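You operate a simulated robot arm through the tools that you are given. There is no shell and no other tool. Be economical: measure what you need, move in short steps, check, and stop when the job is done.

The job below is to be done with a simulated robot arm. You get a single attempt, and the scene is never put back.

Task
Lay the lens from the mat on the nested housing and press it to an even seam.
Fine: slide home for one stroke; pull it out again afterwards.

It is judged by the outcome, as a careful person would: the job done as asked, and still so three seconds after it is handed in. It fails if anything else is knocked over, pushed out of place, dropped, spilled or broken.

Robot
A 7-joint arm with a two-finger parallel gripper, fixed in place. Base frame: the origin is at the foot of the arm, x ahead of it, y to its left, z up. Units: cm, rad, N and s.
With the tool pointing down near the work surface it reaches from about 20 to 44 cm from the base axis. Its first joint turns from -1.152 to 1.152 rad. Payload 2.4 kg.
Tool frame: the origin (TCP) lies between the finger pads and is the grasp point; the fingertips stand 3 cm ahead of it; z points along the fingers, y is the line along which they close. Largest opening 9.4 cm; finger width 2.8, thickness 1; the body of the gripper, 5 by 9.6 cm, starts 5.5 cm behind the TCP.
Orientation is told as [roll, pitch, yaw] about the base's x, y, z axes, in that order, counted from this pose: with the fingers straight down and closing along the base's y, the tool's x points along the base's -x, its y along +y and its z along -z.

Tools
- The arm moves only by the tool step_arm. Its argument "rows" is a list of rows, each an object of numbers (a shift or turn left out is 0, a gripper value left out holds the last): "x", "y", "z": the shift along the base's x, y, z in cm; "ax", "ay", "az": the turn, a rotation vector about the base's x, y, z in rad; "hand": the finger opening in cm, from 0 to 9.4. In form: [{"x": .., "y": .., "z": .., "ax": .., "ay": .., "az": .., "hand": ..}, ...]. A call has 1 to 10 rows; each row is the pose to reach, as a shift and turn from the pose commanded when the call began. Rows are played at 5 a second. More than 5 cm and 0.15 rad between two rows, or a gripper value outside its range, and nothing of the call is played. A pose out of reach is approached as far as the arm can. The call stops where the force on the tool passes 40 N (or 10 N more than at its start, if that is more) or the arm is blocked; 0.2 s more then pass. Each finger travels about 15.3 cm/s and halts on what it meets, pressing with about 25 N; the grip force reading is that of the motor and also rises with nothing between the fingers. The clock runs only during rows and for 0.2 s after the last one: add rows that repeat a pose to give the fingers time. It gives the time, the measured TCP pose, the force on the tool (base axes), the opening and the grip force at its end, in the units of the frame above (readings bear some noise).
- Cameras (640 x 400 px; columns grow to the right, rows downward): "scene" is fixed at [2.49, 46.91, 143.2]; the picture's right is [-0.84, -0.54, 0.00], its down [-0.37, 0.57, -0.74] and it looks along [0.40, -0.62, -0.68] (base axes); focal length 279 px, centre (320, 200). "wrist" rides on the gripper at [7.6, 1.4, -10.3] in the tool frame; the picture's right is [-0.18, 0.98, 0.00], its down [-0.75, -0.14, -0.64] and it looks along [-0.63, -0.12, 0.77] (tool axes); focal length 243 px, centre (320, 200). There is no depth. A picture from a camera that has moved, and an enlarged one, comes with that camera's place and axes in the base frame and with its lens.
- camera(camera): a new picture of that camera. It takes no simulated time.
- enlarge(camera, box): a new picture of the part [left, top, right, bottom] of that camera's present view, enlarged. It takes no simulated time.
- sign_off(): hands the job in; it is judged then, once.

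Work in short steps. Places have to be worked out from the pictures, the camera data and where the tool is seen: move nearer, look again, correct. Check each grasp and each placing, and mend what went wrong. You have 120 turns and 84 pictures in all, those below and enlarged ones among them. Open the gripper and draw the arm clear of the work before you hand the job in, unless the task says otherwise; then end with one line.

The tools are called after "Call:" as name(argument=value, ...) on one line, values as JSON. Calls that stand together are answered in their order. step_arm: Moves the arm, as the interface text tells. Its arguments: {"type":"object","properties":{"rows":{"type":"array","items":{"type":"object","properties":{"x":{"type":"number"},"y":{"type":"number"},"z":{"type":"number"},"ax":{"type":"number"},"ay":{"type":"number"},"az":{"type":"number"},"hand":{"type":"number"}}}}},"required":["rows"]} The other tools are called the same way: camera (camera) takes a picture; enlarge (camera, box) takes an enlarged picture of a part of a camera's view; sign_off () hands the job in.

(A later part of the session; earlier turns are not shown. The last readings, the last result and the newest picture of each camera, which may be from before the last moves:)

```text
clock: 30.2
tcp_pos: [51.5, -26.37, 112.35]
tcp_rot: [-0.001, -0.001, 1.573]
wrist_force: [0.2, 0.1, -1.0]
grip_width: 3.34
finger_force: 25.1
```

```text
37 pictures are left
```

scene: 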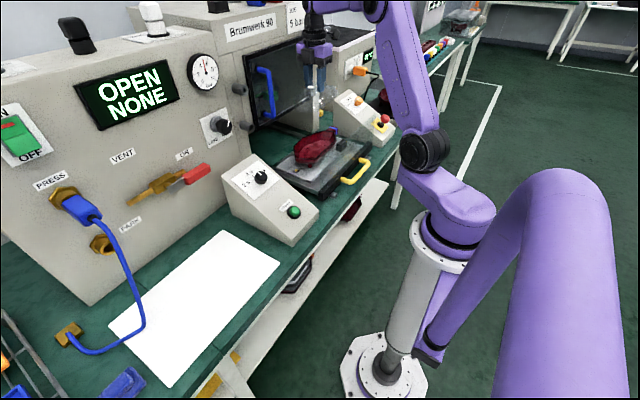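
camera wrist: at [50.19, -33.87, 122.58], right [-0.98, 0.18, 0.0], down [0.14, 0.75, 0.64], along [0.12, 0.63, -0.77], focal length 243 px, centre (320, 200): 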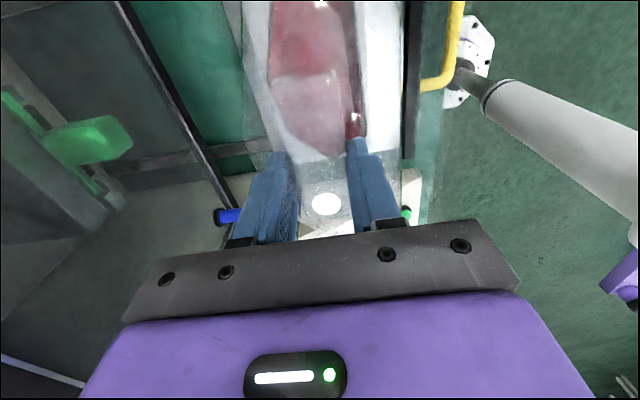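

Lens is above the housing. Descend to ~4 cm above the rim, then check alignment.

Call:
step_arm(rows=[{"z": -4}, {"z": -7}, {"z": -9}, {"z": -11}, {"z": -11}])

Call:
enlarge(camera="scene", box=[260, 70, 400, 210])

Call:
enlarge(camera="wrist", box=[200, 0, 440, 200])

```text
clock: 31.4
tcp_pos: [51.69, -26.07, 101.32]
tcp_rot: [0.0, 0.001, 1.573]
wrist_force: [0.1, -0.3, -0.3]
grip_width: 3.33
finger_force: 25.1
```

```text
2.86 times, centred on (330, 140) of scene
camera zoom: at [2.49, 46.91, 143.2], right [-0.84, -0.54, 0.0], down [-0.37, 0.57, -0.74], along [0.4, -0.62, -0.68], focal length 797 px, centre (291, 371)
```

zoom: 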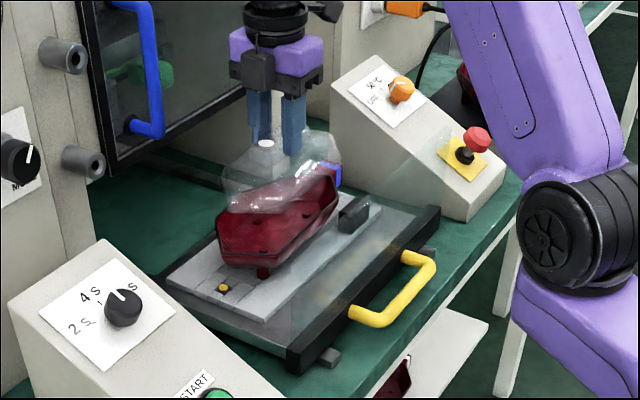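

```text
2.00 times, centred on (320, 100) of wrist
camera zoom: at [50.26, -33.76, 111.66], right [-0.98, 0.18, 0.0], down [0.14, 0.75, 0.64], along [0.12, 0.63, -0.77], focal length 485 px, centre (320, 400)
```

zoom: 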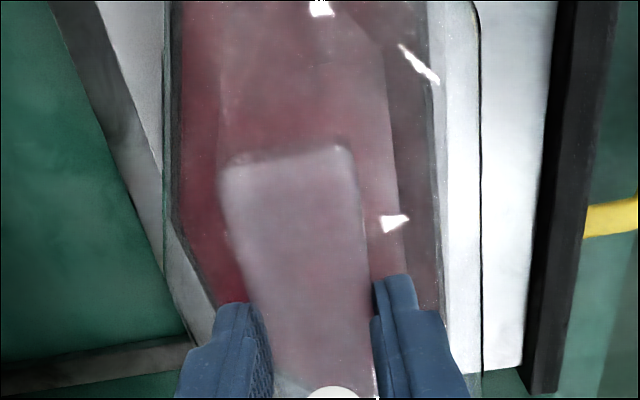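

Lens outline and housing rim both visible; the lens near edge looks to be ~0.4 cm nearer (-x) than the rim. Shift x +0.3 and descend to about 1 cm over the rim for a finer comparison.

Call:
step_arm(rows=[{"x": 0.2, "z": -1}, {"x": 0.3, "z": -2}, {"x": 0.3, "z": -3}, {"x": 0.3, "z": -3.6}, {"x": 0.3, "z": -3.6}])

Call:
enlarge(camera="scene", box=[290, 110, 360, 180])

Call:
enlarge(camera="wrist", box=[200, 0, 440, 200])

```text
clock: 32.6
tcp_pos: [52.1, -26.3, 97.81]
tcp_rot: [0.002, 0.001, 1.572]
wrist_force: [0.4, -0.4, -1.5]
grip_width: 3.32
finger_force: 24.6
```

```text
5.71 times, centred on (325, 145) of scene
camera zoom: at [2.49, 46.91, 143.2], right [-0.84, -0.54, 0.0], down [-0.37, 0.57, -0.74], along [0.4, -0.62, -0.68], focal length 1595 px, centre (291, 514)
```

zoom: 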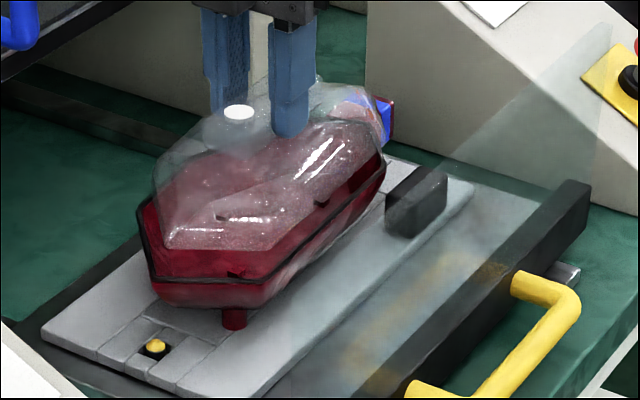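

```text
2.00 times, centred on (320, 100) of wrist
camera zoom: at [50.57, -33.86, 108.06], right [-0.98, 0.18, 0.0], down [0.14, 0.75, 0.64], along [0.12, 0.63, -0.77], focal length 485 px, centre (320, 400)
```

zoom: 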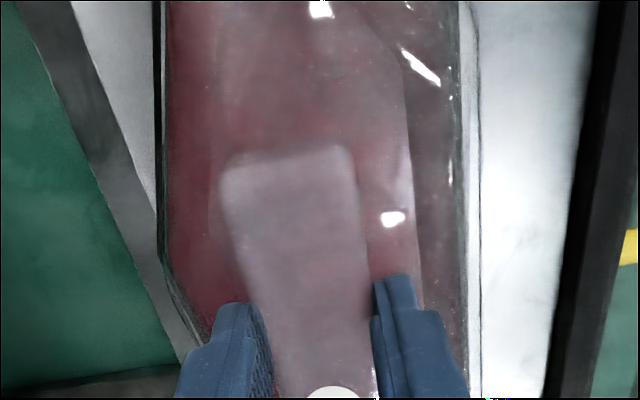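

The scene view suggests the lens sits too far toward -y (~1 cm). Zoom harder on both ends to measure this.

Call:
enlarge(camera="scene", box=[302, 130, 334, 162])

Call:
enlarge(camera="scene", box=[318, 118, 350, 150])

```text
12.50 times, centred on (318, 146) of scene
camera zoom: at [2.49, 46.91, 143.2], right [-0.84, -0.54, 0.0], down [-0.37, 0.57, -0.74], along [0.4, -0.62, -0.68], focal length 3488 px, centre (345, 875)
```

zoom: 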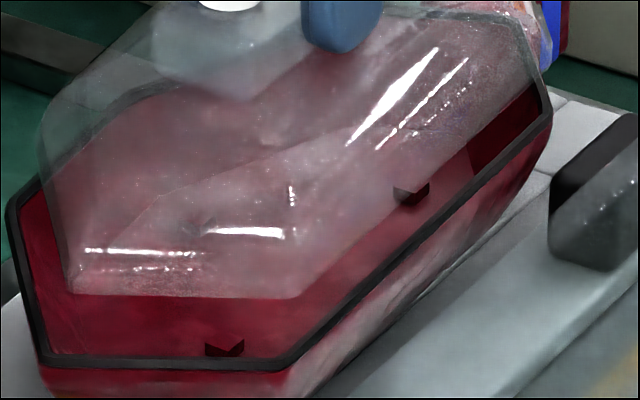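

```text
12.50 times, centred on (334, 134) of scene
camera zoom: at [2.49, 46.91, 143.2], right [-0.84, -0.54, 0.0], down [-0.37, 0.57, -0.74], along [0.4, -0.62, -0.68], focal length 3488 px, centre (145, 1025)
```

zoom: 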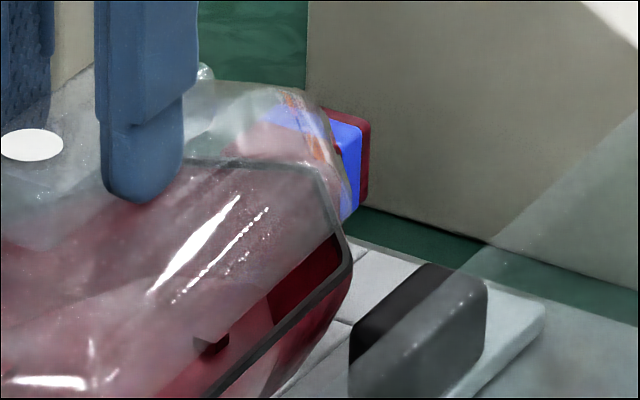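

Measuring the zooms: the lens is about 2 cm above the rim, and off by roughly (-0.15,-0.35) cm. Correct and descend 1.2 cm, then measure again.

Call:
step_arm(rows=[{"x": 0.1, "y": 0.35, "z": -0.6}, {"x": 0.1, "y": 0.35, "z": -1.2}, {"x": 0.1, "y": 0.35, "z": -1.2}])

Call:
enlarge(camera="scene", box=[304, 122, 346, 164])

Call:
enlarge(camera="wrist", box=[240, 0, 420, 150])

```text
clock: 33.4
tcp_pos: [52.19, -25.97, 96.64]
tcp_rot: [0.0, -0.001, 1.573]
wrist_force: [0.5, -0.1, -0.5]
grip_width: 3.35
finger_force: 24.9
```

```text
9.52 times, centred on (325, 143) of scene
camera zoom: at [2.49, 46.91, 143.2], right [-0.84, -0.54, 0.0], down [-0.37, 0.57, -0.74], along [0.4, -0.62, -0.68], focal length 2658 px, centre (272, 743)
```

zoom: 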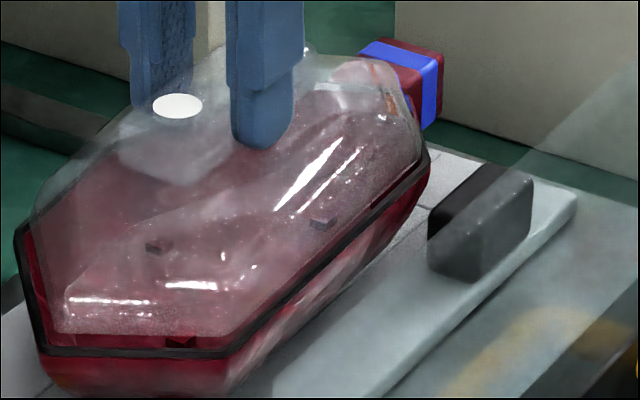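

```text
2.67 times, centred on (330, 75) of wrist
camera zoom: at [50.7, -33.51, 106.85], right [-0.98, 0.18, 0.0], down [0.14, 0.75, 0.64], along [0.12, 0.63, -0.77], focal length 647 px, centre (293, 533)
```

zoom: 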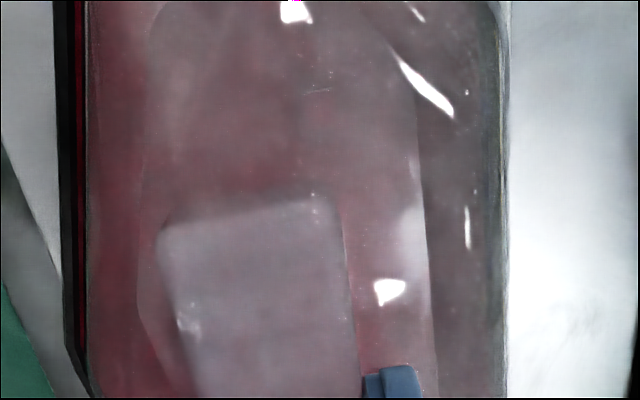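

Nearly centred; nudge (+0.15,+0.1) and lower gently to contact (expected ~0.8 cm further).

Call:
step_arm(rows=[{"x": 0.15, "y": 0.1, "z": 0}, {"x": 0.15, "y": 0.1, "z": -0.25}, {"x": 0.15, "y": 0.1, "z": -0.5}, {"x": 0.15, "y": 0.1, "z": -0.5}])

Call:
enlarge(camera="scene", box=[304, 122, 346, 164])

```text
clock: 34.4
tcp_pos: [52.44, -25.78, 96.05]
tcp_rot: [-0.001, 0.001, 1.571]
wrist_force: [0.3, 0.3, -1.5]
grip_width: 3.35
finger_force: 24.8
```

```text
9.52 times, centred on (325, 143) of scene
camera zoom: at [2.49, 46.91, 143.2], right [-0.84, -0.54, 0.0], down [-0.37, 0.57, -0.74], along [0.4, -0.62, -0.68], focal length 2658 px, centre (272, 743)
```

zoom: 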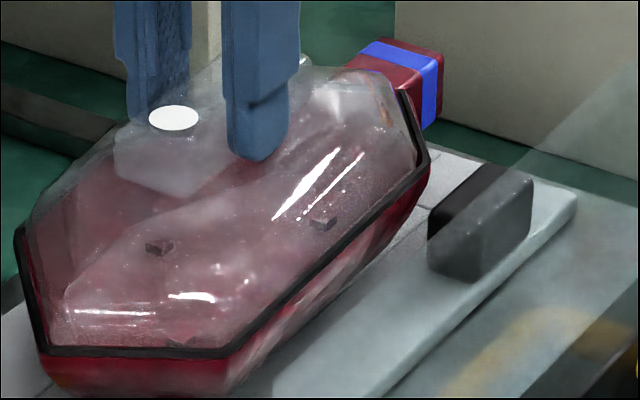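

Now well centred with ~0.3 cm to go. Lower until light contact.

Call:
step_arm(rows=[{"x": -0.08, "y": -0.05, "z": -0.12}, {"x": -0.08, "y": -0.05, "z": -0.24}, {"x": -0.08, "y": -0.05, "z": -0.35}, {"x": -0.08, "y": -0.05, "z": -0.35}])

```text
clock: 35.4
tcp_pos: [52.14, -26.04, 95.81]
tcp_rot: [0.0, 0.0, 1.571]
wrist_force: [0.0, -0.2, -0.3]
grip_width: 3.35
finger_force: 25.0
```

Call:
step_arm(rows=[{"z": -0.1}, {"z": -0.2}, {"z": -0.2}])

Call:
enlarge(camera="scene", box=[304, 122, 346, 164])

```text
clock: 36.2
tcp_pos: [52.27, -25.93, 95.43]
tcp_rot: [-0.001, 0.001, 1.572]
wrist_force: [1.1, -0.9, 1.0]
grip_width: 3.32
finger_force: 25.0
```

```text
9.52 times, centred on (325, 143) of scene
camera zoom: at [2.49, 46.91, 143.2], right [-0.84, -0.54, 0.0], down [-0.37, 0.57, -0.74], along [0.4, -0.62, -0.68], focal length 2658 px, centre (272, 743)
```

zoom: 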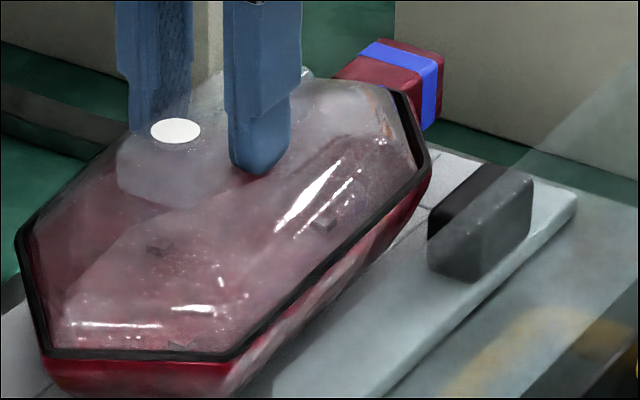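

Force is rising to contact and the lens sits within the gasket line. Lower a touch more to seat it.

Call:
step_arm(rows=[{"z": -0.1}, {"z": -0.2}, {"z": -0.2}])

Call:
enlarge(camera="scene", box=[304, 122, 346, 164])

```text
clock: 37.0
tcp_pos: [52.33, -25.79, 95.41]
tcp_rot: [-0.002, 0.0, 1.571]
wrist_force: [2.0, -2.1, 3.7]
grip_width: 3.34
finger_force: 24.9
```

```text
9.52 times, centred on (325, 143) of scene
camera zoom: at [2.49, 46.91, 143.2], right [-0.84, -0.54, 0.0], down [-0.37, 0.57, -0.74], along [0.4, -0.62, -0.68], focal length 2658 px, centre (272, 743)
```

zoom: 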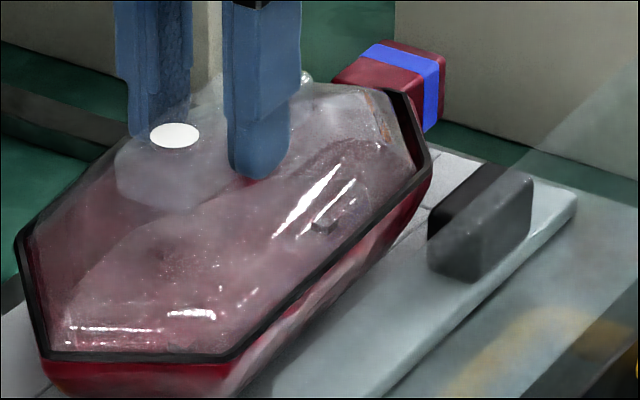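

Side force (+2,-2.1) N and a sliver of gap at the -y end suggest the lens is slightly too far +y. Ease (+0.1,-0.2) while keeping light contact.

Call:
step_arm(rows=[{"z": 0.2}, {"x": 0.08, "y": -0.2, "z": 0.2}, {"x": 0.08, "y": -0.2, "z": 0}, {"x": 0.08, "y": -0.2, "z": -0.2}, {"x": 0.08, "y": -0.2, "z": -0.2}])

Call:
enlarge(camera="scene", box=[304, 122, 346, 164])

```text
clock: 38.2
tcp_pos: [52.35, -25.92, 95.3]
tcp_rot: [-0.002, -0.001, 1.574]
wrist_force: [-2.3, 2.9, 9.2]
grip_width: 3.34
finger_force: 24.9
```

```text
9.52 times, centred on (325, 143) of scene
camera zoom: at [2.47, 46.93, 143.19], right [-0.84, -0.54, 0.0], down [-0.37, 0.57, -0.74], along [0.4, -0.62, -0.68], focal length 2658 px, centre (272, 743)
```

zoom: 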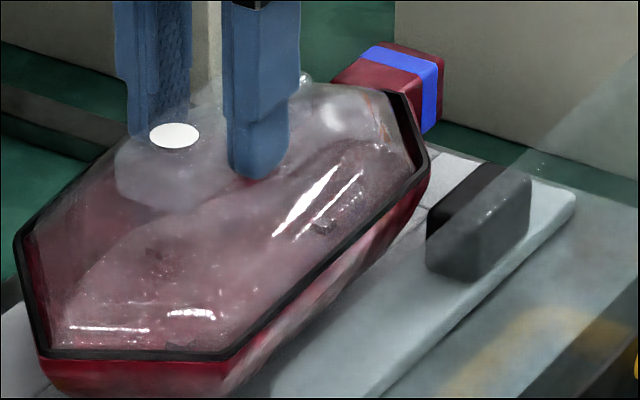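

The gaps now look even at both ends and the lens is down on the rim. Relax the pressure and release.

Call:
step_arm(rows=[{"x": -0.03, "y": 0.06, "z": 0.15}, {"x": -0.03, "y": 0.06, "z": 0.2}, {"x": -0.03, "y": 0.06, "z": 0.2, "hand": 3.8}, {"x": -0.03, "y": 0.06, "z": 0.2, "hand": 4.6}, {"x": -0.03, "y": 0.06, "z": 0.2, "hand": 4.6}])

Call:
step_arm(rows=[{"z": 1}, {"z": 3}, {"z": 6}, {"z": 10}, {"z": 14}, {"z": 14}])

Call:
enlarge(camera="scene", box=[304, 122, 346, 164])

Call:
camera(camera="scene")

```text
clock: 39.4
tcp_pos: [52.37, -25.86, 95.36]
tcp_rot: [0.001, 0.0, 1.571]
wrist_force: [0.0, -0.3, 1.2]
grip_width: 4.6
finger_force: 0.0
```

```text
clock: 40.8
tcp_pos: [52.48, -26.04, 109.37]
tcp_rot: [-0.002, 0.0, 1.572]
wrist_force: [-0.4, 0.8, -0.5]
grip_width: 4.61
finger_force: 0.1
```

```text
9.52 times, centred on (325, 143) of scene
camera zoom: at [2.49, 46.91, 143.2], right [-0.84, -0.54, 0.0], down [-0.37, 0.57, -0.74], along [0.4, -0.62, -0.68], focal length 2658 px, centre (272, 743)
```

zoom: 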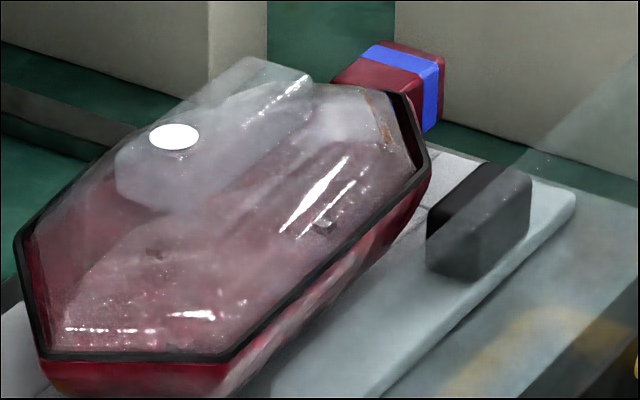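

```text
23 pictures are left
```

scene: 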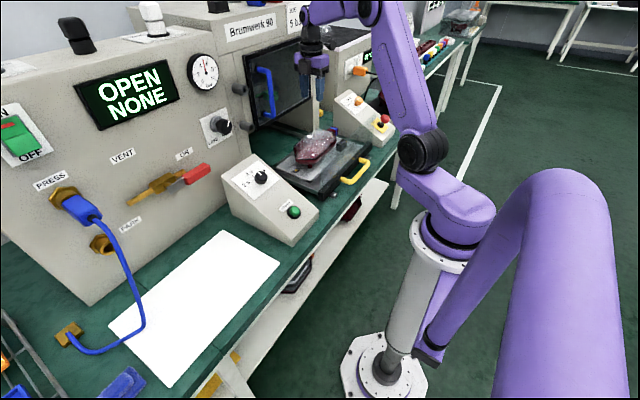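

The lens stays on. I'll back off in -y to view the whole lens in the wrist camera and check the evenness of the seating.

Call:
step_arm(rows=[{"x": -2, "y": -3}, {"x": -4, "y": -6}, {"x": -6, "y": -9}, {"x": -7, "y": -11}, {"x": -7, "y": -11}])

Call:
enlarge(camera="wrist", box=[190, 40, 390, 200])

```text
clock: 42.0
tcp_pos: [45.46, -37.13, 109.37]
tcp_rot: [0.0, -0.001, 1.572]
wrist_force: [-0.5, 0.1, 0.0]
grip_width: 4.56
finger_force: 0.1
```

```text
2.50 times, centred on (290, 120) of wrist
camera zoom: at [43.9, -44.63, 119.55], right [-0.98, 0.18, 0.0], down [0.14, 0.75, 0.64], along [0.12, 0.63, -0.77], focal length 606 px, centre (395, 400)
```

zoom: 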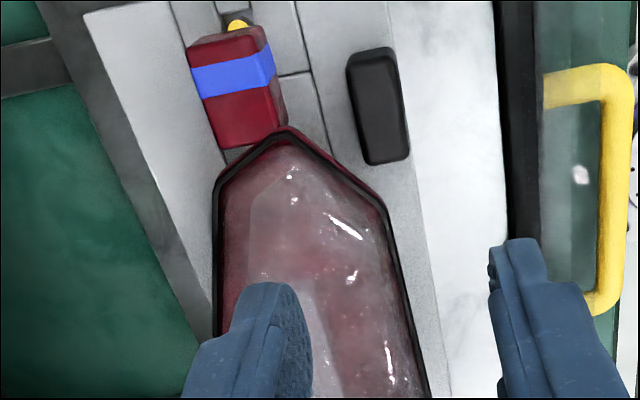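

The -y end fits inside the gasket with a small tip gap. Check the +y end more closely to decide whether a nudge is needed.

Call:
enlarge(camera="scene", box=[302, 138, 330, 164])

```text
15.38 times, centred on (316, 151) of scene
camera zoom: at [2.49, 46.91, 143.2], right [-0.84, -0.54, 0.0], down [-0.37, 0.57, -0.74], along [0.4, -0.62, -0.68], focal length 4293 px, centre (382, 954)
```

zoom: 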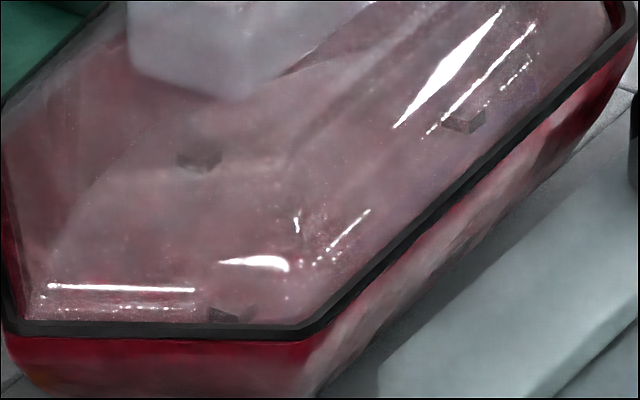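

Seating is even on this end too (lens edge just inside the gasket all round). Now go to the handle: retreat to x≈30, y≈-28.3 above the glass, then tilt so the gripper body leans away from the guard.

Call:
step_arm(rows=[{"x": -4, "y": 2}, {"x": -8, "y": 4}, {"x": -12, "y": 6}, {"x": -14.5, "y": 8.9, "ay": -0.12}, {"x": -14.5, "y": 8.9, "z": -3, "ay": -0.24}, {"x": -14.5, "y": 8.9, "z": -7, "ay": -0.35}, {"x": -14.5, "y": 8.9, "z": -10, "ay": -0.35}, {"x": -14.5, "y": 8.9, "z": -10, "ay": -0.35}])

Call:
camera(camera="wrist")

Call:
enlarge(camera="scene", box=[270, 60, 430, 220])

```text
clock: 43.8
tcp_pos: [30.92, -28.23, 99.06]
tcp_rot: [-0.352, 0.0, 1.571]
wrist_force: [-0.6, -0.2, 0.8]
grip_width: 4.59
finger_force: 0.2
```

```text
20 pictures are left
camera wrist: at [25.95, -35.76, 108.35], right [-0.92, 0.18, -0.34], down [-0.09, 0.75, 0.65], along [0.37, 0.63, -0.68], focal length 243 px, centre (320, 200)
```

wrist: 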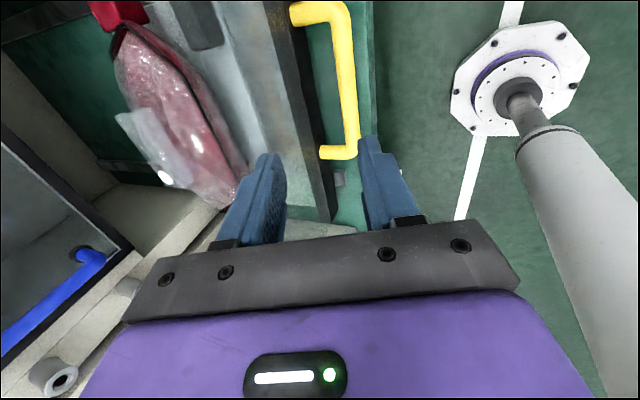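

```text
2.50 times, centred on (350, 140) of scene
camera zoom: at [2.49, 46.91, 143.2], right [-0.84, -0.54, 0.0], down [-0.37, 0.57, -0.74], along [0.4, -0.62, -0.68], focal length 698 px, centre (245, 350)
```

zoom: 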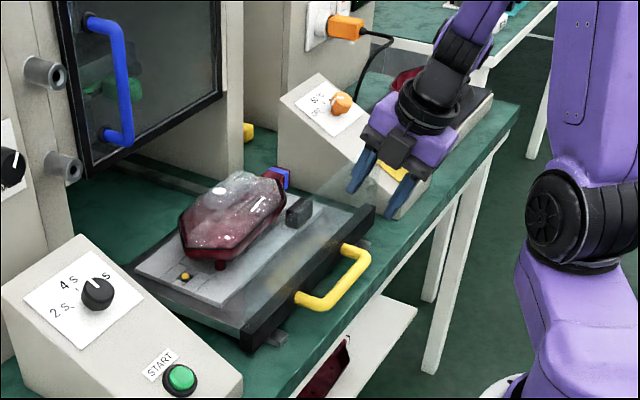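

Bar estimated at (34.0,-28,82.7). Approach along the tilted tool axis, stopping 4 cm short to check.

Call:
step_arm(rows=[{"x": -2.6, "z": -1}, {"x": -1.6, "z": -4}, {"x": -0.8, "z": -6}, {"x": 0.2, "z": -9}, {"x": 1.2, "z": -11.4}, {"x": 1.2, "z": -11.4}])

Call:
camera(camera="wrist")

Call:
enlarge(camera="scene", box=[310, 100, 410, 200])

```text
clock: 45.2
tcp_pos: [36.58, -29.14, 93.72]
tcp_rot: [-0.316, 0.001, 1.565]
wrist_force: [-1.3, -0.3, -1.0]
grip_width: 4.54
finger_force: 0.0
out of reach, approached as far as the arm can: row 1, 2, 3, 4, 5
```

```text
18 pictures are left
camera wrist: at [31.94, -36.67, 103.1], right [-0.93, 0.19, -0.31], down [-0.06, 0.75, 0.65], along [0.35, 0.63, -0.69], focal length 243 px, centre (320, 200)
```

wrist: 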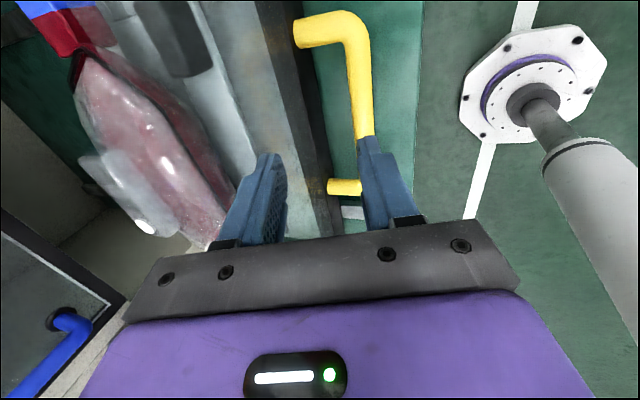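

```text
4.00 times, centred on (360, 150) of scene
camera zoom: at [2.49, 46.91, 143.2], right [-0.84, -0.54, 0.0], down [-0.37, 0.57, -0.74], along [0.4, -0.62, -0.68], focal length 1116 px, centre (160, 400)
```

zoom: 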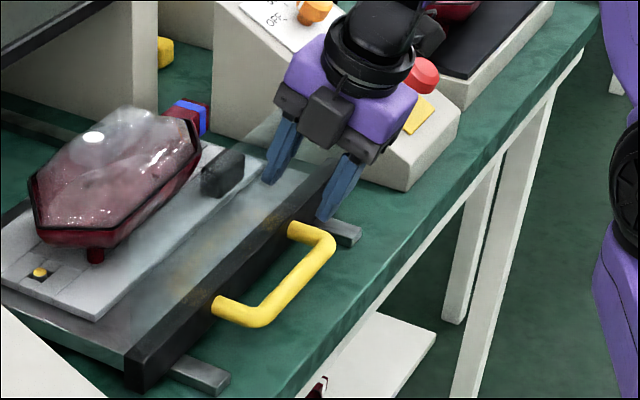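

The arm can't get that close with this tilt; it ended at x=36.6 with a finger near the guard's plane. Raise straight up to clear the guard.

Call:
step_arm(rows=[{"x": 4.5, "z": 12.5}])

```text
refused: row 1 steps farther than a row can; nothing moved
```

Test with a small upward move to see how the commanded pose tracks.

Call:
step_arm(rows=[{"z": 1.0}, {"z": 1.0}])

```text
clock: 45.8
tcp_pos: [34.34, -30.22, 93.2]
tcp_rot: [-0.259, 0.056, 1.545]
wrist_force: [0.1, 0.1, -0.4]
grip_width: 4.58
finger_force: 0.1
out of reach, approached as far as the arm can: row 1, 2
```

No contact. Continue upward.

Call:
step_arm(rows=[{"z": 4}, {"z": 8}, {"z": 11}, {"z": 11}])

```text
clock: 46.8
tcp_pos: [31.93, -28.06, 100.09]
tcp_rot: [-0.351, 0.0, 1.571]
wrist_force: [-0.1, 0.2, -0.7]
grip_width: 4.59
finger_force: 0.1
out of reach, approached as far as the arm can: row 1, 2
```

Clear at z≈100 with no contact. The inner reach limit is the problem, so I'll lean the tool sideways instead (wrist toward -y, larger radius) with only a small backward tilt, and approach the handle bar at y≈-32.

Call:
step_arm(rows=[{"y": -2, "ax": 0.08, "ay": 0.06}, {"y": -4, "ax": 0.17, "ay": 0.12}, {"y": -6, "ax": 0.26, "ay": 0.17}, {"y": -8, "z": -1, "ax": 0.35, "ay": 0.17}, {"y": -8.8, "z": -3, "x": -0.4, "ax": 0.35, "ay": 0.17}, {"y": -8.8, "z": -3, "x": -0.4, "ax": 0.35, "ay": 0.17}])

Call:
camera(camera="wrist")

```text
clock: 48.2
tcp_pos: [31.56, -36.97, 96.96]
tcp_rot: [-0.174, -0.348, 1.541]
wrist_force: [-0.8, -0.4, 0.3]
grip_width: 4.6
finger_force: 0.1
```

```text
16 pictures are left
camera wrist: at [28.06, -47.32, 103.63], right [-0.96, 0.26, -0.1], down [0.04, 0.48, 0.87], along [0.27, 0.84, -0.48], focal length 243 px, centre (320, 200)
```

wrist: 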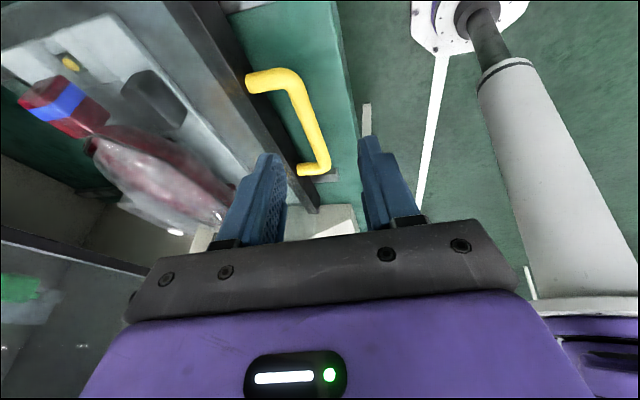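

The handle now triangulates at x≈36.4, so my drift probably pushed the slide in ~2 cm via the guard. Check scene state and lens.

Call:
enlarge(camera="scene", box=[70, 30, 430, 255])

Call:
enlarge(camera="scene", box=[295, 105, 375, 185])

```text
1.78 times, centred on (250, 142) of scene
camera zoom: at [2.49, 46.91, 143.2], right [-0.84, -0.54, 0.0], down [-0.37, 0.57, -0.74], along [0.4, -0.62, -0.68], focal length 496 px, centre (444, 302)
```

zoom: 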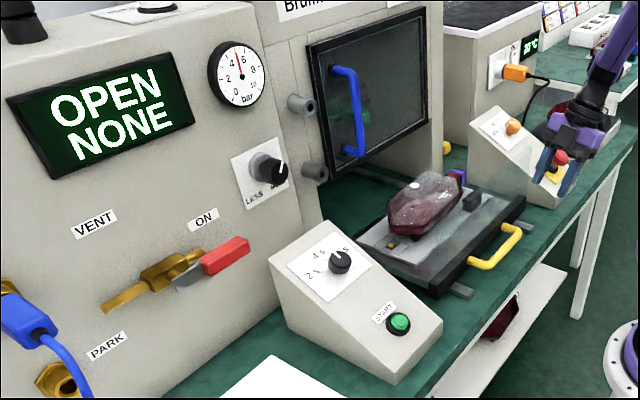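

```text
5.00 times, centred on (335, 145) of scene
camera zoom: at [2.49, 46.91, 143.2], right [-0.84, -0.54, 0.0], down [-0.37, 0.57, -0.74], along [0.4, -0.62, -0.68], focal length 1395 px, centre (245, 475)
```

zoom: 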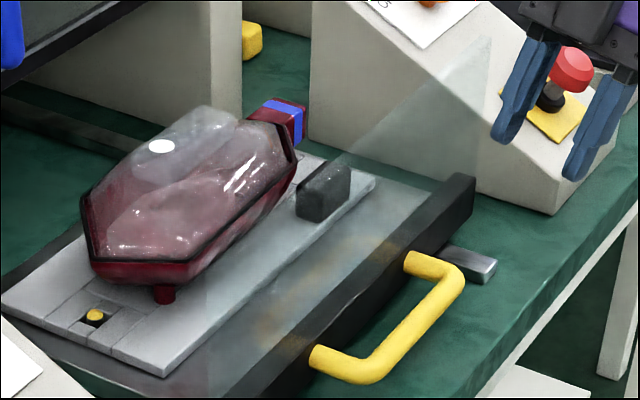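

Confirmed: the slide moved in about 2.4 cm, lens still seated, display still OPEN. The handle bar is now at about (36.4,-29,82.7); approach it, stopping ~4 cm short.

Call:
step_arm(rows=[{"x": 1.2, "y": 1.5, "z": -2}, {"x": 2.4, "y": 3, "z": -5}, {"x": 3.5, "y": 4.2, "z": -8}, {"x": 3.9, "y": 5.0, "z": -9.5}, {"x": 3.9, "y": 5.0, "z": -9.5}])

Call:
camera(camera="wrist")

```text
clock: 49.4
tcp_pos: [35.47, -31.69, 87.51]
tcp_rot: [-0.173, -0.348, 1.538]
wrist_force: [0.8, 0.4, 0.3]
grip_width: 4.59
finger_force: 0.0
```

```text
13 pictures are left
camera wrist: at [31.96, -42.19, 94.18], right [-0.96, 0.26, -0.1], down [0.04, 0.48, 0.87], along [0.27, 0.84, -0.48], focal length 243 px, centre (320, 200)
```

wrist: 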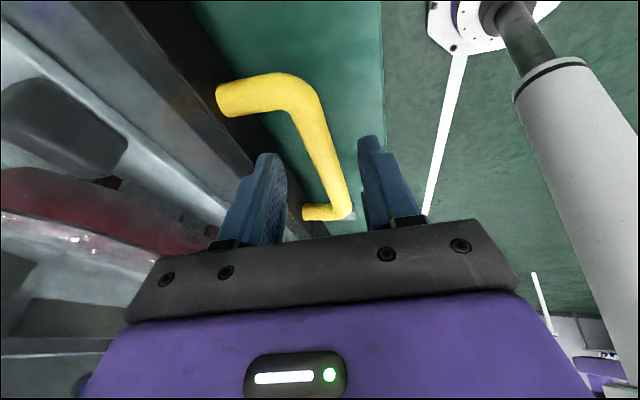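

Bar lies between the fingers. Descend the last 3.3 cm along the tool axis and close on it.

Call:
step_arm(rows=[{"x": 0.3, "y": 0.6, "z": -1.6}, {"x": 0.6, "y": 1.2, "z": -3.2}, {"x": 0.6, "y": 1.2, "z": -3.2}])

Call:
step_arm(rows=[{"hand": 3.5}, {"hand": 2.5}, {"hand": 1.2}, {"hand": 0.8}, {"hand": 0.8}])

Call:
camera(camera="wrist")

```text
clock: 50.2
tcp_pos: [36.04, -30.73, 84.19]
tcp_rot: [-0.173, -0.347, 1.541]
wrist_force: [0.2, 0.2, 0.5]
grip_width: 4.59
finger_force: 0.0
```

```text
clock: 51.4
tcp_pos: [36.18, -30.72, 84.51]
tcp_rot: [-0.174, -0.345, 1.545]
wrist_force: [1.5, -2.1, 5.4]
grip_width: 2.18
finger_force: 44.7
```

```text
12 pictures are left
camera wrist: at [32.66, -41.09, 91.04], right [-0.96, 0.26, -0.1], down [0.04, 0.48, 0.87], along [0.27, 0.84, -0.48], focal length 243 px, centre (320, 200)
```

wrist: 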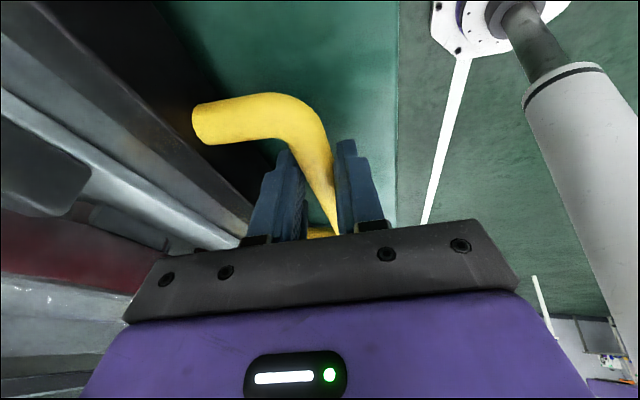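

The bar is gripped (2.2 cm). Slide in slowly.

Call:
step_arm(rows=[{"x": 0.3}, {"x": 0.8}, {"x": 1.4}, {"x": 2.0}, {"x": 2.6}, {"x": 3.2}, {"x": 3.8}, {"x": 4.4}, {"x": 4.8}, {"x": 5}])

Call:
camera(camera="scene")

```text
clock: 53.6
tcp_pos: [40.99, -30.77, 84.33]
tcp_rot: [-0.176, -0.347, 1.54]
wrist_force: [-2.2, 0.4, 26.5]
grip_width: 2.2
finger_force: 44.7
```

```text
11 pictures are left
```

scene: 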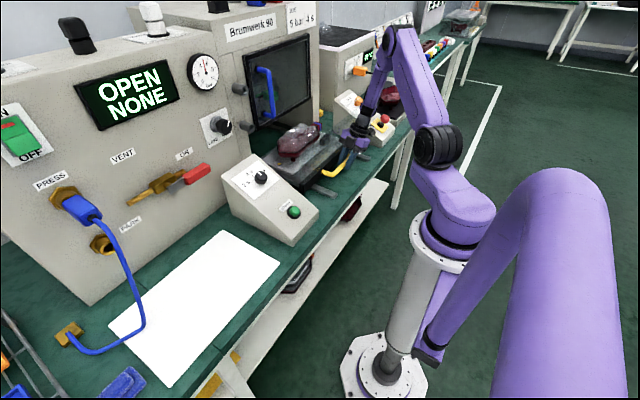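

Sliding works, but an upward force of 26 N suggests a fingertip rubbing; raise slightly and continue.

Call:
step_arm(rows=[{"z": 0.3}, {"x": 0.2, "z": 0.35}, {"x": 0.8, "z": 0.35}, {"x": 1.4, "z": 0.35}, {"x": 2.0, "z": 0.35}, {"x": 2.6, "z": 0.35}, {"x": 3.2, "z": 0.35}, {"x": 3.8, "z": 0.35}, {"x": 4.4, "z": 0.35}, {"x": 5, "z": 0.35}])

```text
clock: 55.8
tcp_pos: [46.0, -30.63, 84.59]
tcp_rot: [-0.173, -0.347, 1.542]
wrist_force: [-2.6, -0.5, -9.9]
grip_width: 2.06
finger_force: 45.2
```

Call:
step_arm(rows=[{"x": 0.3, "z": -0.1}, {"x": 0.8, "z": -0.1}, {"x": 1.3, "z": -0.1}, {"x": 1.9, "z": -0.1}, {"x": 2.5, "z": -0.1}, {"x": 3.1, "z": -0.1}, {"x": 3.7, "z": -0.1}, {"x": 4.2, "z": -0.1}, {"x": 4.2, "z": -0.1}])

Call:
enlarge(camera="scene", box=[80, 20, 400, 220])

```text
clock: 57.8
tcp_pos: [50.37, -30.75, 84.71]
tcp_rot: [-0.174, -0.347, 1.543]
wrist_force: [-0.8, 5.6, 20.3]
grip_width: 2.05
finger_force: 45.3
```

```text
2.00 times, centred on (240, 120) of scene
camera zoom: at [2.45, 46.95, 143.18], right [-0.84, -0.54, 0.0], down [-0.37, 0.57, -0.74], along [0.4, -0.62, -0.68], focal length 558 px, centre (480, 360)
```

zoom: 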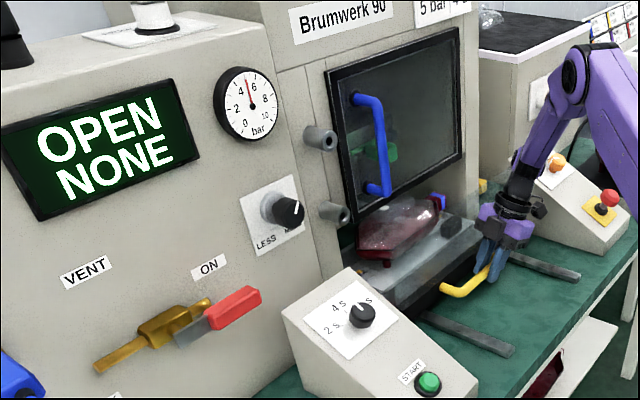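

The housing is entering under the door with the lens in place. Relieve the z force and continue slowly.

Call:
step_arm(rows=[{"z": 0.2}, {"x": 0.5, "z": 0.2}, {"x": 1, "z": 0.2}, {"x": 1.5, "z": 0.2}, {"x": 2, "z": 0.2}, {"x": 2.5, "z": 0.2}, {"x": 3, "z": 0.2}, {"x": 3.5, "z": 0.2}, {"x": 4, "z": 0.2}, {"x": 4, "z": 0.2}])

```text
clock: 60.0
tcp_pos: [54.23, -30.63, 84.51]
tcp_rot: [-0.172, -0.348, 1.542]
wrist_force: [-1.9, 4.9, -17.9]
grip_width: 2.03
finger_force: 45.0
```

Call:
step_arm(rows=[{"z": -0.12}, {"x": 0.5, "z": -0.12}, {"x": 1, "z": -0.12}, {"x": 1.5, "z": -0.12}, {"x": 2, "z": -0.12}, {"x": 2.5, "z": -0.12}, {"x": 3, "z": -0.12}, {"x": 3, "z": -0.12}])

Call:
enlarge(camera="scene", box=[80, 20, 400, 220])

```text
clock: 61.8
tcp_pos: [57.4, -30.59, 84.51]
tcp_rot: [-0.174, -0.347, 1.541]
wrist_force: [-2.7, 7.4, 1.1]
grip_width: 2.03
finger_force: 45.1
```

```text
2.00 times, centred on (240, 120) of scene
camera zoom: at [2.49, 46.93, 143.19], right [-0.84, -0.54, 0.0], down [-0.37, 0.57, -0.74], along [0.4, -0.62, -0.68], focal length 558 px, centre (480, 360)
```

zoom: 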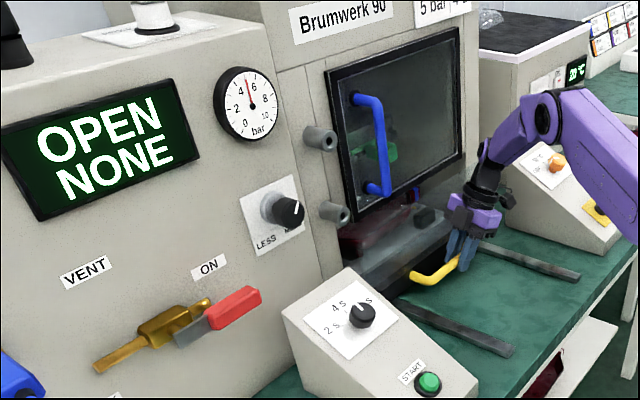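

Call:
step_arm(rows=[{"x": 0.5}, {"x": 1}, {"x": 1.5}, {"x": 2}, {"x": 2.5}, {"x": 3}, {"x": 3}])

Call:
enlarge(camera="scene", box=[80, 20, 400, 220])

```text
clock: 63.4
tcp_pos: [60.3, -30.79, 84.68]
tcp_rot: [-0.174, -0.347, 1.542]
wrist_force: [-0.8, 8.4, -4.5]
grip_width: 2.04
finger_force: 45.0
```

```text
2.00 times, centred on (240, 120) of scene
camera zoom: at [2.5, 46.93, 143.19], right [-0.84, -0.54, 0.0], down [-0.37, 0.57, -0.74], along [0.4, -0.62, -0.68], focal length 558 px, centre (480, 360)
```

zoom: 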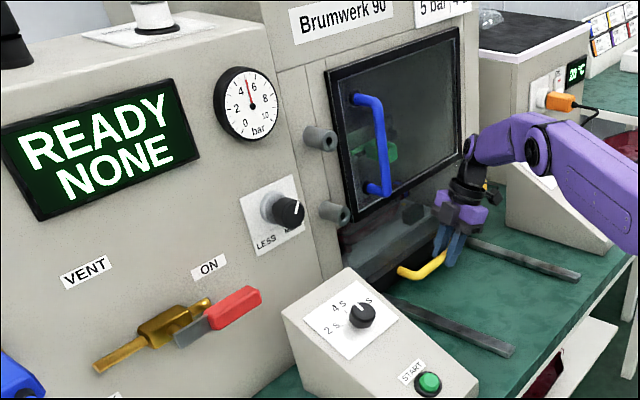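

Display now reads READY. Nudge to the end stop gently to be sure it is home.

Call:
step_arm(rows=[{"x": 0.2}, {"x": 0.4}, {"x": 0.4}])

```text
clock: 64.2
tcp_pos: [60.33, -30.77, 84.64]
tcp_rot: [-0.165, -0.352, 1.539]
wrist_force: [-28.3, 14.9, 5.3]
grip_width: 2.06
finger_force: 44.9
```

At the end stop (28 N). Relax, open the fingers and withdraw along the tool axis.

Call:
step_arm(rows=[{"x": -0.4}, {"x": -0.4, "hand": 3}, {"x": -0.4, "hand": 4.6}, {"x": -0.4, "hand": 4.6}, {"x": -0.9, "y": -1.0, "z": 2.8}, {"x": -1.6, "y": -2.4, "z": 6.5}, {"x": -2.6, "y": -3.8, "z": 10.5}, {"x": -5.5, "y": -3.8, "z": 13}, {"x": -9.5, "y": -3.8, "z": 15}, {"x": -9.5, "y": -3.8, "z": 15}])

```text
clock: 66.4
tcp_pos: [51.29, -34.77, 99.49]
tcp_rot: [-0.174, -0.348, 1.541]
wrist_force: [-0.1, -0.2, -0.3]
grip_width: 4.6
finger_force: 0.0
```

Clear of the handle. Travel to above the START button (≈[39,2.9,88]), straightening the tool and closing the fingers.

Call:
step_arm(rows=[{"x": -1, "y": 2, "z": 3, "ax": -0.1, "ay": 0.05}, {"x": -2, "y": 5, "z": 6, "ax": -0.2, "ay": 0.1, "hand": 2}, {"x": -3, "y": 9, "z": 7, "ax": -0.3, "ay": 0.15, "hand": 0}, {"x": -4.3, "y": 13, "z": 7, "ax": -0.347, "ay": 0.174}, {"x": -5.5, "y": 17.5, "z": 7, "ax": -0.347, "ay": 0.174}, {"x": -6.8, "y": 22, "z": 7, "ax": -0.347, "ay": 0.174}, {"x": -8.1, "y": 26.5, "z": 7, "ax": -0.347, "ay": 0.174}, {"x": -9.4, "y": 31, "z": 7, "ax": -0.347, "ay": 0.174}, {"x": -10.6, "y": 35, "z": 7, "ax": -0.347, "ay": 0.174}, {"x": -11.5, "y": 37.7, "z": 6, "ax": -0.347, "ay": 0.174}])

Call:
step_arm(rows=[{"x": -0.8, "z": -3}, {"x": -0.8, "z": -7}, {"x": -0.8, "z": -9}, {"x": -0.8, "z": -9}])

Call:
camera(camera="wrist")

```text
clock: 68.6
tcp_pos: [39.57, 3.22, 105.44]
tcp_rot: [-0.013, 0.007, 1.512]
wrist_force: [0.4, 0.0, 0.6]
grip_width: 0.01
finger_force: 25.1
```

```text
clock: 69.6
tcp_pos: [38.66, 3.07, 96.47]
tcp_rot: [-0.014, 0.008, 1.515]
wrist_force: [-0.5, -1.1, -0.3]
grip_width: 0.0
finger_force: 24.9
```

```text
7 pictures are left
camera wrist: at [36.62, -4.25, 106.86], right [-0.97, 0.24, -0.01], down [0.18, 0.75, 0.64], along [0.16, 0.62, -0.77], focal length 243 px, centre (320, 200)
```

wrist: 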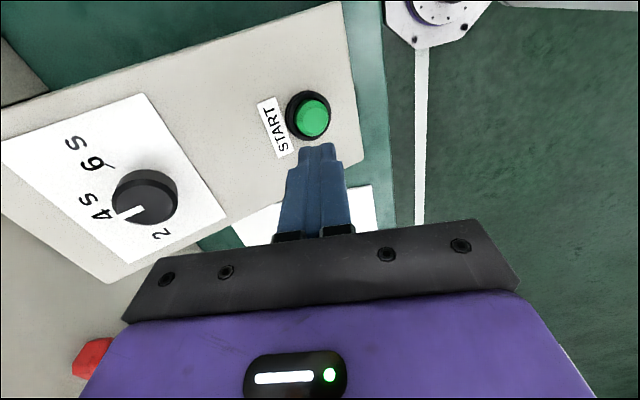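

Button seen at about (39.3,2.7,87.5). Align over it and descend to just above.

Call:
step_arm(rows=[{"x": 0.6, "y": -0.35, "z": -2}, {"x": 0.6, "y": -0.35, "z": -4}, {"x": 0.6, "y": -0.35, "z": -5}, {"x": 0.6, "y": -0.35, "z": -5}])

Call:
step_arm(rows=[{"z": -0.3}, {"z": -0.6}, {"z": -0.9}, {"z": -0.9}])

```text
clock: 70.6
tcp_pos: [39.34, 2.83, 91.69]
tcp_rot: [-0.014, 0.008, 1.513]
wrist_force: [0.0, 0.4, 0.5]
grip_width: 0.01
finger_force: 25.5
```

```text
clock: 71.6
tcp_pos: [39.39, 2.82, 90.75]
tcp_rot: [-0.013, 0.006, 1.513]
wrist_force: [0.2, -0.1, 1.4]
grip_width: 0.04
finger_force: 24.7
```

No clear contact yet; continue down in small steps.

Call:
step_arm(rows=[{"z": -0.2}, {"z": -0.4}, {"z": -0.6}])

```text
clock: 72.4
tcp_pos: [39.46, 2.82, 90.14]
tcp_rot: [-0.014, 0.009, 1.512]
wrist_force: [0.0, -0.6, 10.0]
grip_width: 0.0
finger_force: 25.4
```

Contact at 10 N. Check the display.

Call:
enlarge(camera="scene", box=[70, 40, 320, 230])

```text
2.11 times, centred on (195, 135) of scene
camera zoom: at [2.48, 46.91, 143.2], right [-0.84, -0.54, 0.0], down [-0.37, 0.57, -0.74], along [0.4, -0.62, -0.68], focal length 588 px, centre (583, 337)
```

zoom: 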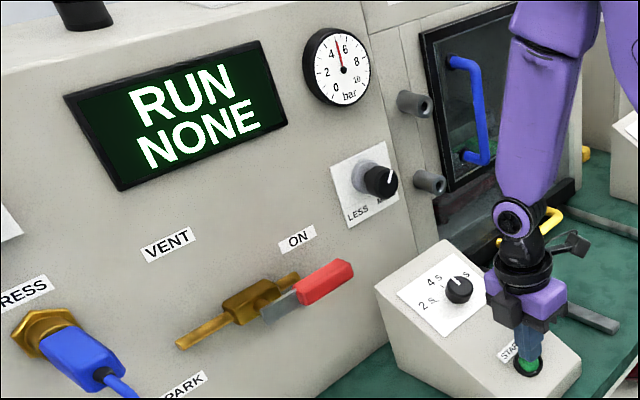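

RUN started. Lift off the button straight away and wait out the stroke.

Call:
step_arm(rows=[{"z": 1}, {"z": 3}, {"z": 6}, {"z": 10}, {"z": 14}, {"z": 16}, {"z": 16}, {"z": 16}, {"z": 16}, {"z": 16}])

Call:
step_arm(rows=[{"x": 0.9, "y": -3}, {"x": 2.2, "y": -7.5}, {"x": 3.5, "y": -12}, {"x": 4.8, "y": -16.5}, {"x": 6.1, "y": -21, "ax": 0.05}, {"x": 7.4, "y": -25.5, "ax": 0.1, "ay": -0.05, "hand": 2}, {"x": 8.7, "y": -29.5, "ax": 0.2, "ay": -0.1, "hand": 4.6}, {"x": 10, "y": -33, "ax": 0.3, "ay": -0.15}, {"x": 11.5, "y": -37, "ax": 0.347, "ay": -0.174}, {"x": 11.5, "y": -37, "ax": 0.347, "ay": -0.174}])

Call:
step_arm(rows=[{"z": 0}, {"z": 0}, {"z": 0}, {"z": 0}, {"z": 0}, {"z": 0}, {"z": 0}, {"z": 0}])

Call:
enlarge(camera="scene", box=[80, 20, 400, 220])

```text
clock: 74.6
tcp_pos: [39.52, 2.93, 106.02]
tcp_rot: [-0.014, 0.009, 1.512]
wrist_force: [-0.3, -0.6, -0.2]
grip_width: 0.0
finger_force: 25.1
```

```text
clock: 76.8
tcp_pos: [51.03, -34.09, 106.13]
tcp_rot: [-0.173, -0.349, 1.541]
wrist_force: [-0.3, -0.5, 0.4]
grip_width: 4.61
finger_force: 0.1
```

```text
clock: 78.6
tcp_pos: [50.97, -34.02, 106.09]
tcp_rot: [-0.173, -0.346, 1.541]
wrist_force: [0.0, -0.2, -0.6]
grip_width: 4.6
finger_force: 0.1
```

```text
2.00 times, centred on (240, 120) of scene
camera zoom: at [2.49, 46.91, 143.2], right [-0.84, -0.54, 0.0], down [-0.37, 0.57, -0.74], along [0.4, -0.62, -0.68], focal length 558 px, centre (480, 360)
```

zoom: 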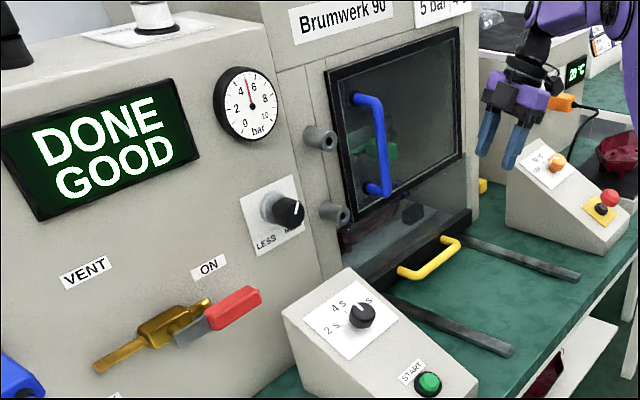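

DONE / GOOD. Return to the handle by reversing the withdrawal path, then grip it.

Call:
step_arm(rows=[{"x": 0.1, "y": -0.3, "z": -3.3}, {"x": 0.2, "y": -0.6, "z": -6.6}, {"x": 4.2, "y": -0.6, "z": -8.6}, {"x": 7.1, "y": -0.6, "z": -11.1}, {"x": 8.1, "y": 0.8, "z": -15.1}, {"x": 8.8, "y": 2.2, "z": -18.8}, {"x": 9.2, "y": 3.1, "z": -21.5}, {"x": 9.2, "y": 3.1, "z": -21.5}])

Call:
step_arm(rows=[{"hand": 3.5}, {"hand": 2.5}, {"hand": 1.2}, {"hand": 0.8}, {"hand": 0.8}])

```text
clock: 80.4
tcp_pos: [60.25, -31.11, 84.53]
tcp_rot: [-0.175, -0.349, 1.542]
wrist_force: [0.5, 0.0, 0.4]
grip_width: 4.6
finger_force: 0.0
```

```text
clock: 81.6
tcp_pos: [60.29, -31.01, 84.65]
tcp_rot: [-0.174, -0.345, 1.544]
wrist_force: [6.2, -1.9, 3.4]
grip_width: 2.04
finger_force: 44.4
```

Handle gripped. Pull out slowly.

Call:
step_arm(rows=[{"x": -0.3}, {"x": -0.9}, {"x": -1.5}, {"x": -2.1}, {"x": -2.8}, {"x": -3.5}, {"x": -4.2}, {"x": -4.9}, {"x": -5.6}, {"x": -6}])

Call:
step_arm(rows=[{"x": -0.5}, {"x": -1.1}, {"x": -1.7}, {"x": -2.3}, {"x": -2.9}, {"x": -3.5}, {"x": -4.2}, {"x": -4.9}, {"x": -5.6}, {"x": -6}])

```text
clock: 83.8
tcp_pos: [54.29, -31.21, 84.57]
tcp_rot: [-0.174, -0.345, 1.54]
wrist_force: [3.4, -5.2, 2.6]
grip_width: 2.04
finger_force: 44.6
```

```text
clock: 86.0
tcp_pos: [48.24, -31.05, 84.68]
tcp_rot: [-0.175, -0.348, 1.54]
wrist_force: [2.4, -3.3, 7.0]
grip_width: 2.04
finger_force: 44.4
```

Following smoothly with small forces; continue.

Call:
step_arm(rows=[{"x": -0.5}, {"x": -1.1}, {"x": -1.7}, {"x": -2.3}, {"x": -2.9}, {"x": -3.5}, {"x": -4.2}, {"x": -4.9}, {"x": -5.6}, {"x": -6}])

Call:
step_arm(rows=[{"x": -0.5}, {"x": -1.1}, {"x": -1.7}, {"x": -2.3}, {"x": -2.9}, {"x": -3.5}, {"x": -4.1}, {"x": -4.7}, {"x": -5.3}, {"x": -5.8}])

Call:
enlarge(camera="scene", box=[80, 20, 420, 232])

```text
clock: 88.2
tcp_pos: [42.19, -31.11, 84.56]
tcp_rot: [-0.175, -0.346, 1.542]
wrist_force: [3.1, 0.2, 16.0]
grip_width: 2.05
finger_force: 44.8
```

```text
clock: 90.2
tcp_pos: [36.93, -31.17, 84.53]
tcp_rot: [-0.175, -0.347, 1.549]
wrist_force: [-2.5, -0.3, 5.5]
grip_width: 2.03
finger_force: 45.3
stopped in row 10: the force on the tool passed its limit (the readings are from after the stop); the commanded pose is now the measured one
```

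```text
1.88 times, centred on (250, 126) of scene
camera zoom: at [2.48, 46.92, 143.19], right [-0.84, -0.54, 0.0], down [-0.37, 0.57, -0.74], along [0.4, -0.62, -0.68], focal length 525 px, centre (452, 339)
```

zoom: 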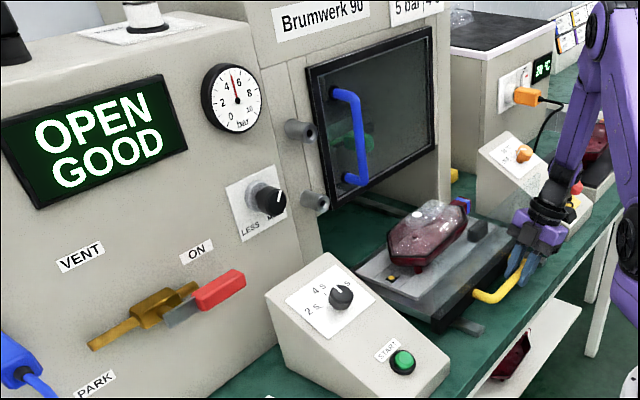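

OPEN / GOOD, lens on the housing. The pull stopped about 2–3 cm short of its starting place, possibly a fingertip rubbing; raise slightly and try a little more.

Call:
step_arm(rows=[{"z": 0.25}, {"x": -0.4, "z": 0.3}, {"x": -0.8, "z": 0.3}, {"x": -1.2, "z": 0.3}, {"x": -1.2, "z": 0.3}])

```text
clock: 91.4
tcp_pos: [35.81, -31.16, 84.88]
tcp_rot: [-0.174, -0.35, 1.542]
wrist_force: [2.4, 3.7, -24.4]
grip_width: 2.02
finger_force: 44.7
```

Call:
step_arm(rows=[{"z": -0.15}, {"x": -0.4, "z": -0.15}, {"x": -0.8, "z": -0.15}, {"x": -1.2, "z": -0.15}, {"x": -1.6, "z": -0.15}, {"x": -1.6, "z": -0.15}])

```text
clock: 92.8
tcp_pos: [34.24, -31.04, 85.03]
tcp_rot: [-0.178, -0.35, 1.543]
wrist_force: [2.0, 8.1, 34.2]
grip_width: 2.06
finger_force: 45.1
```

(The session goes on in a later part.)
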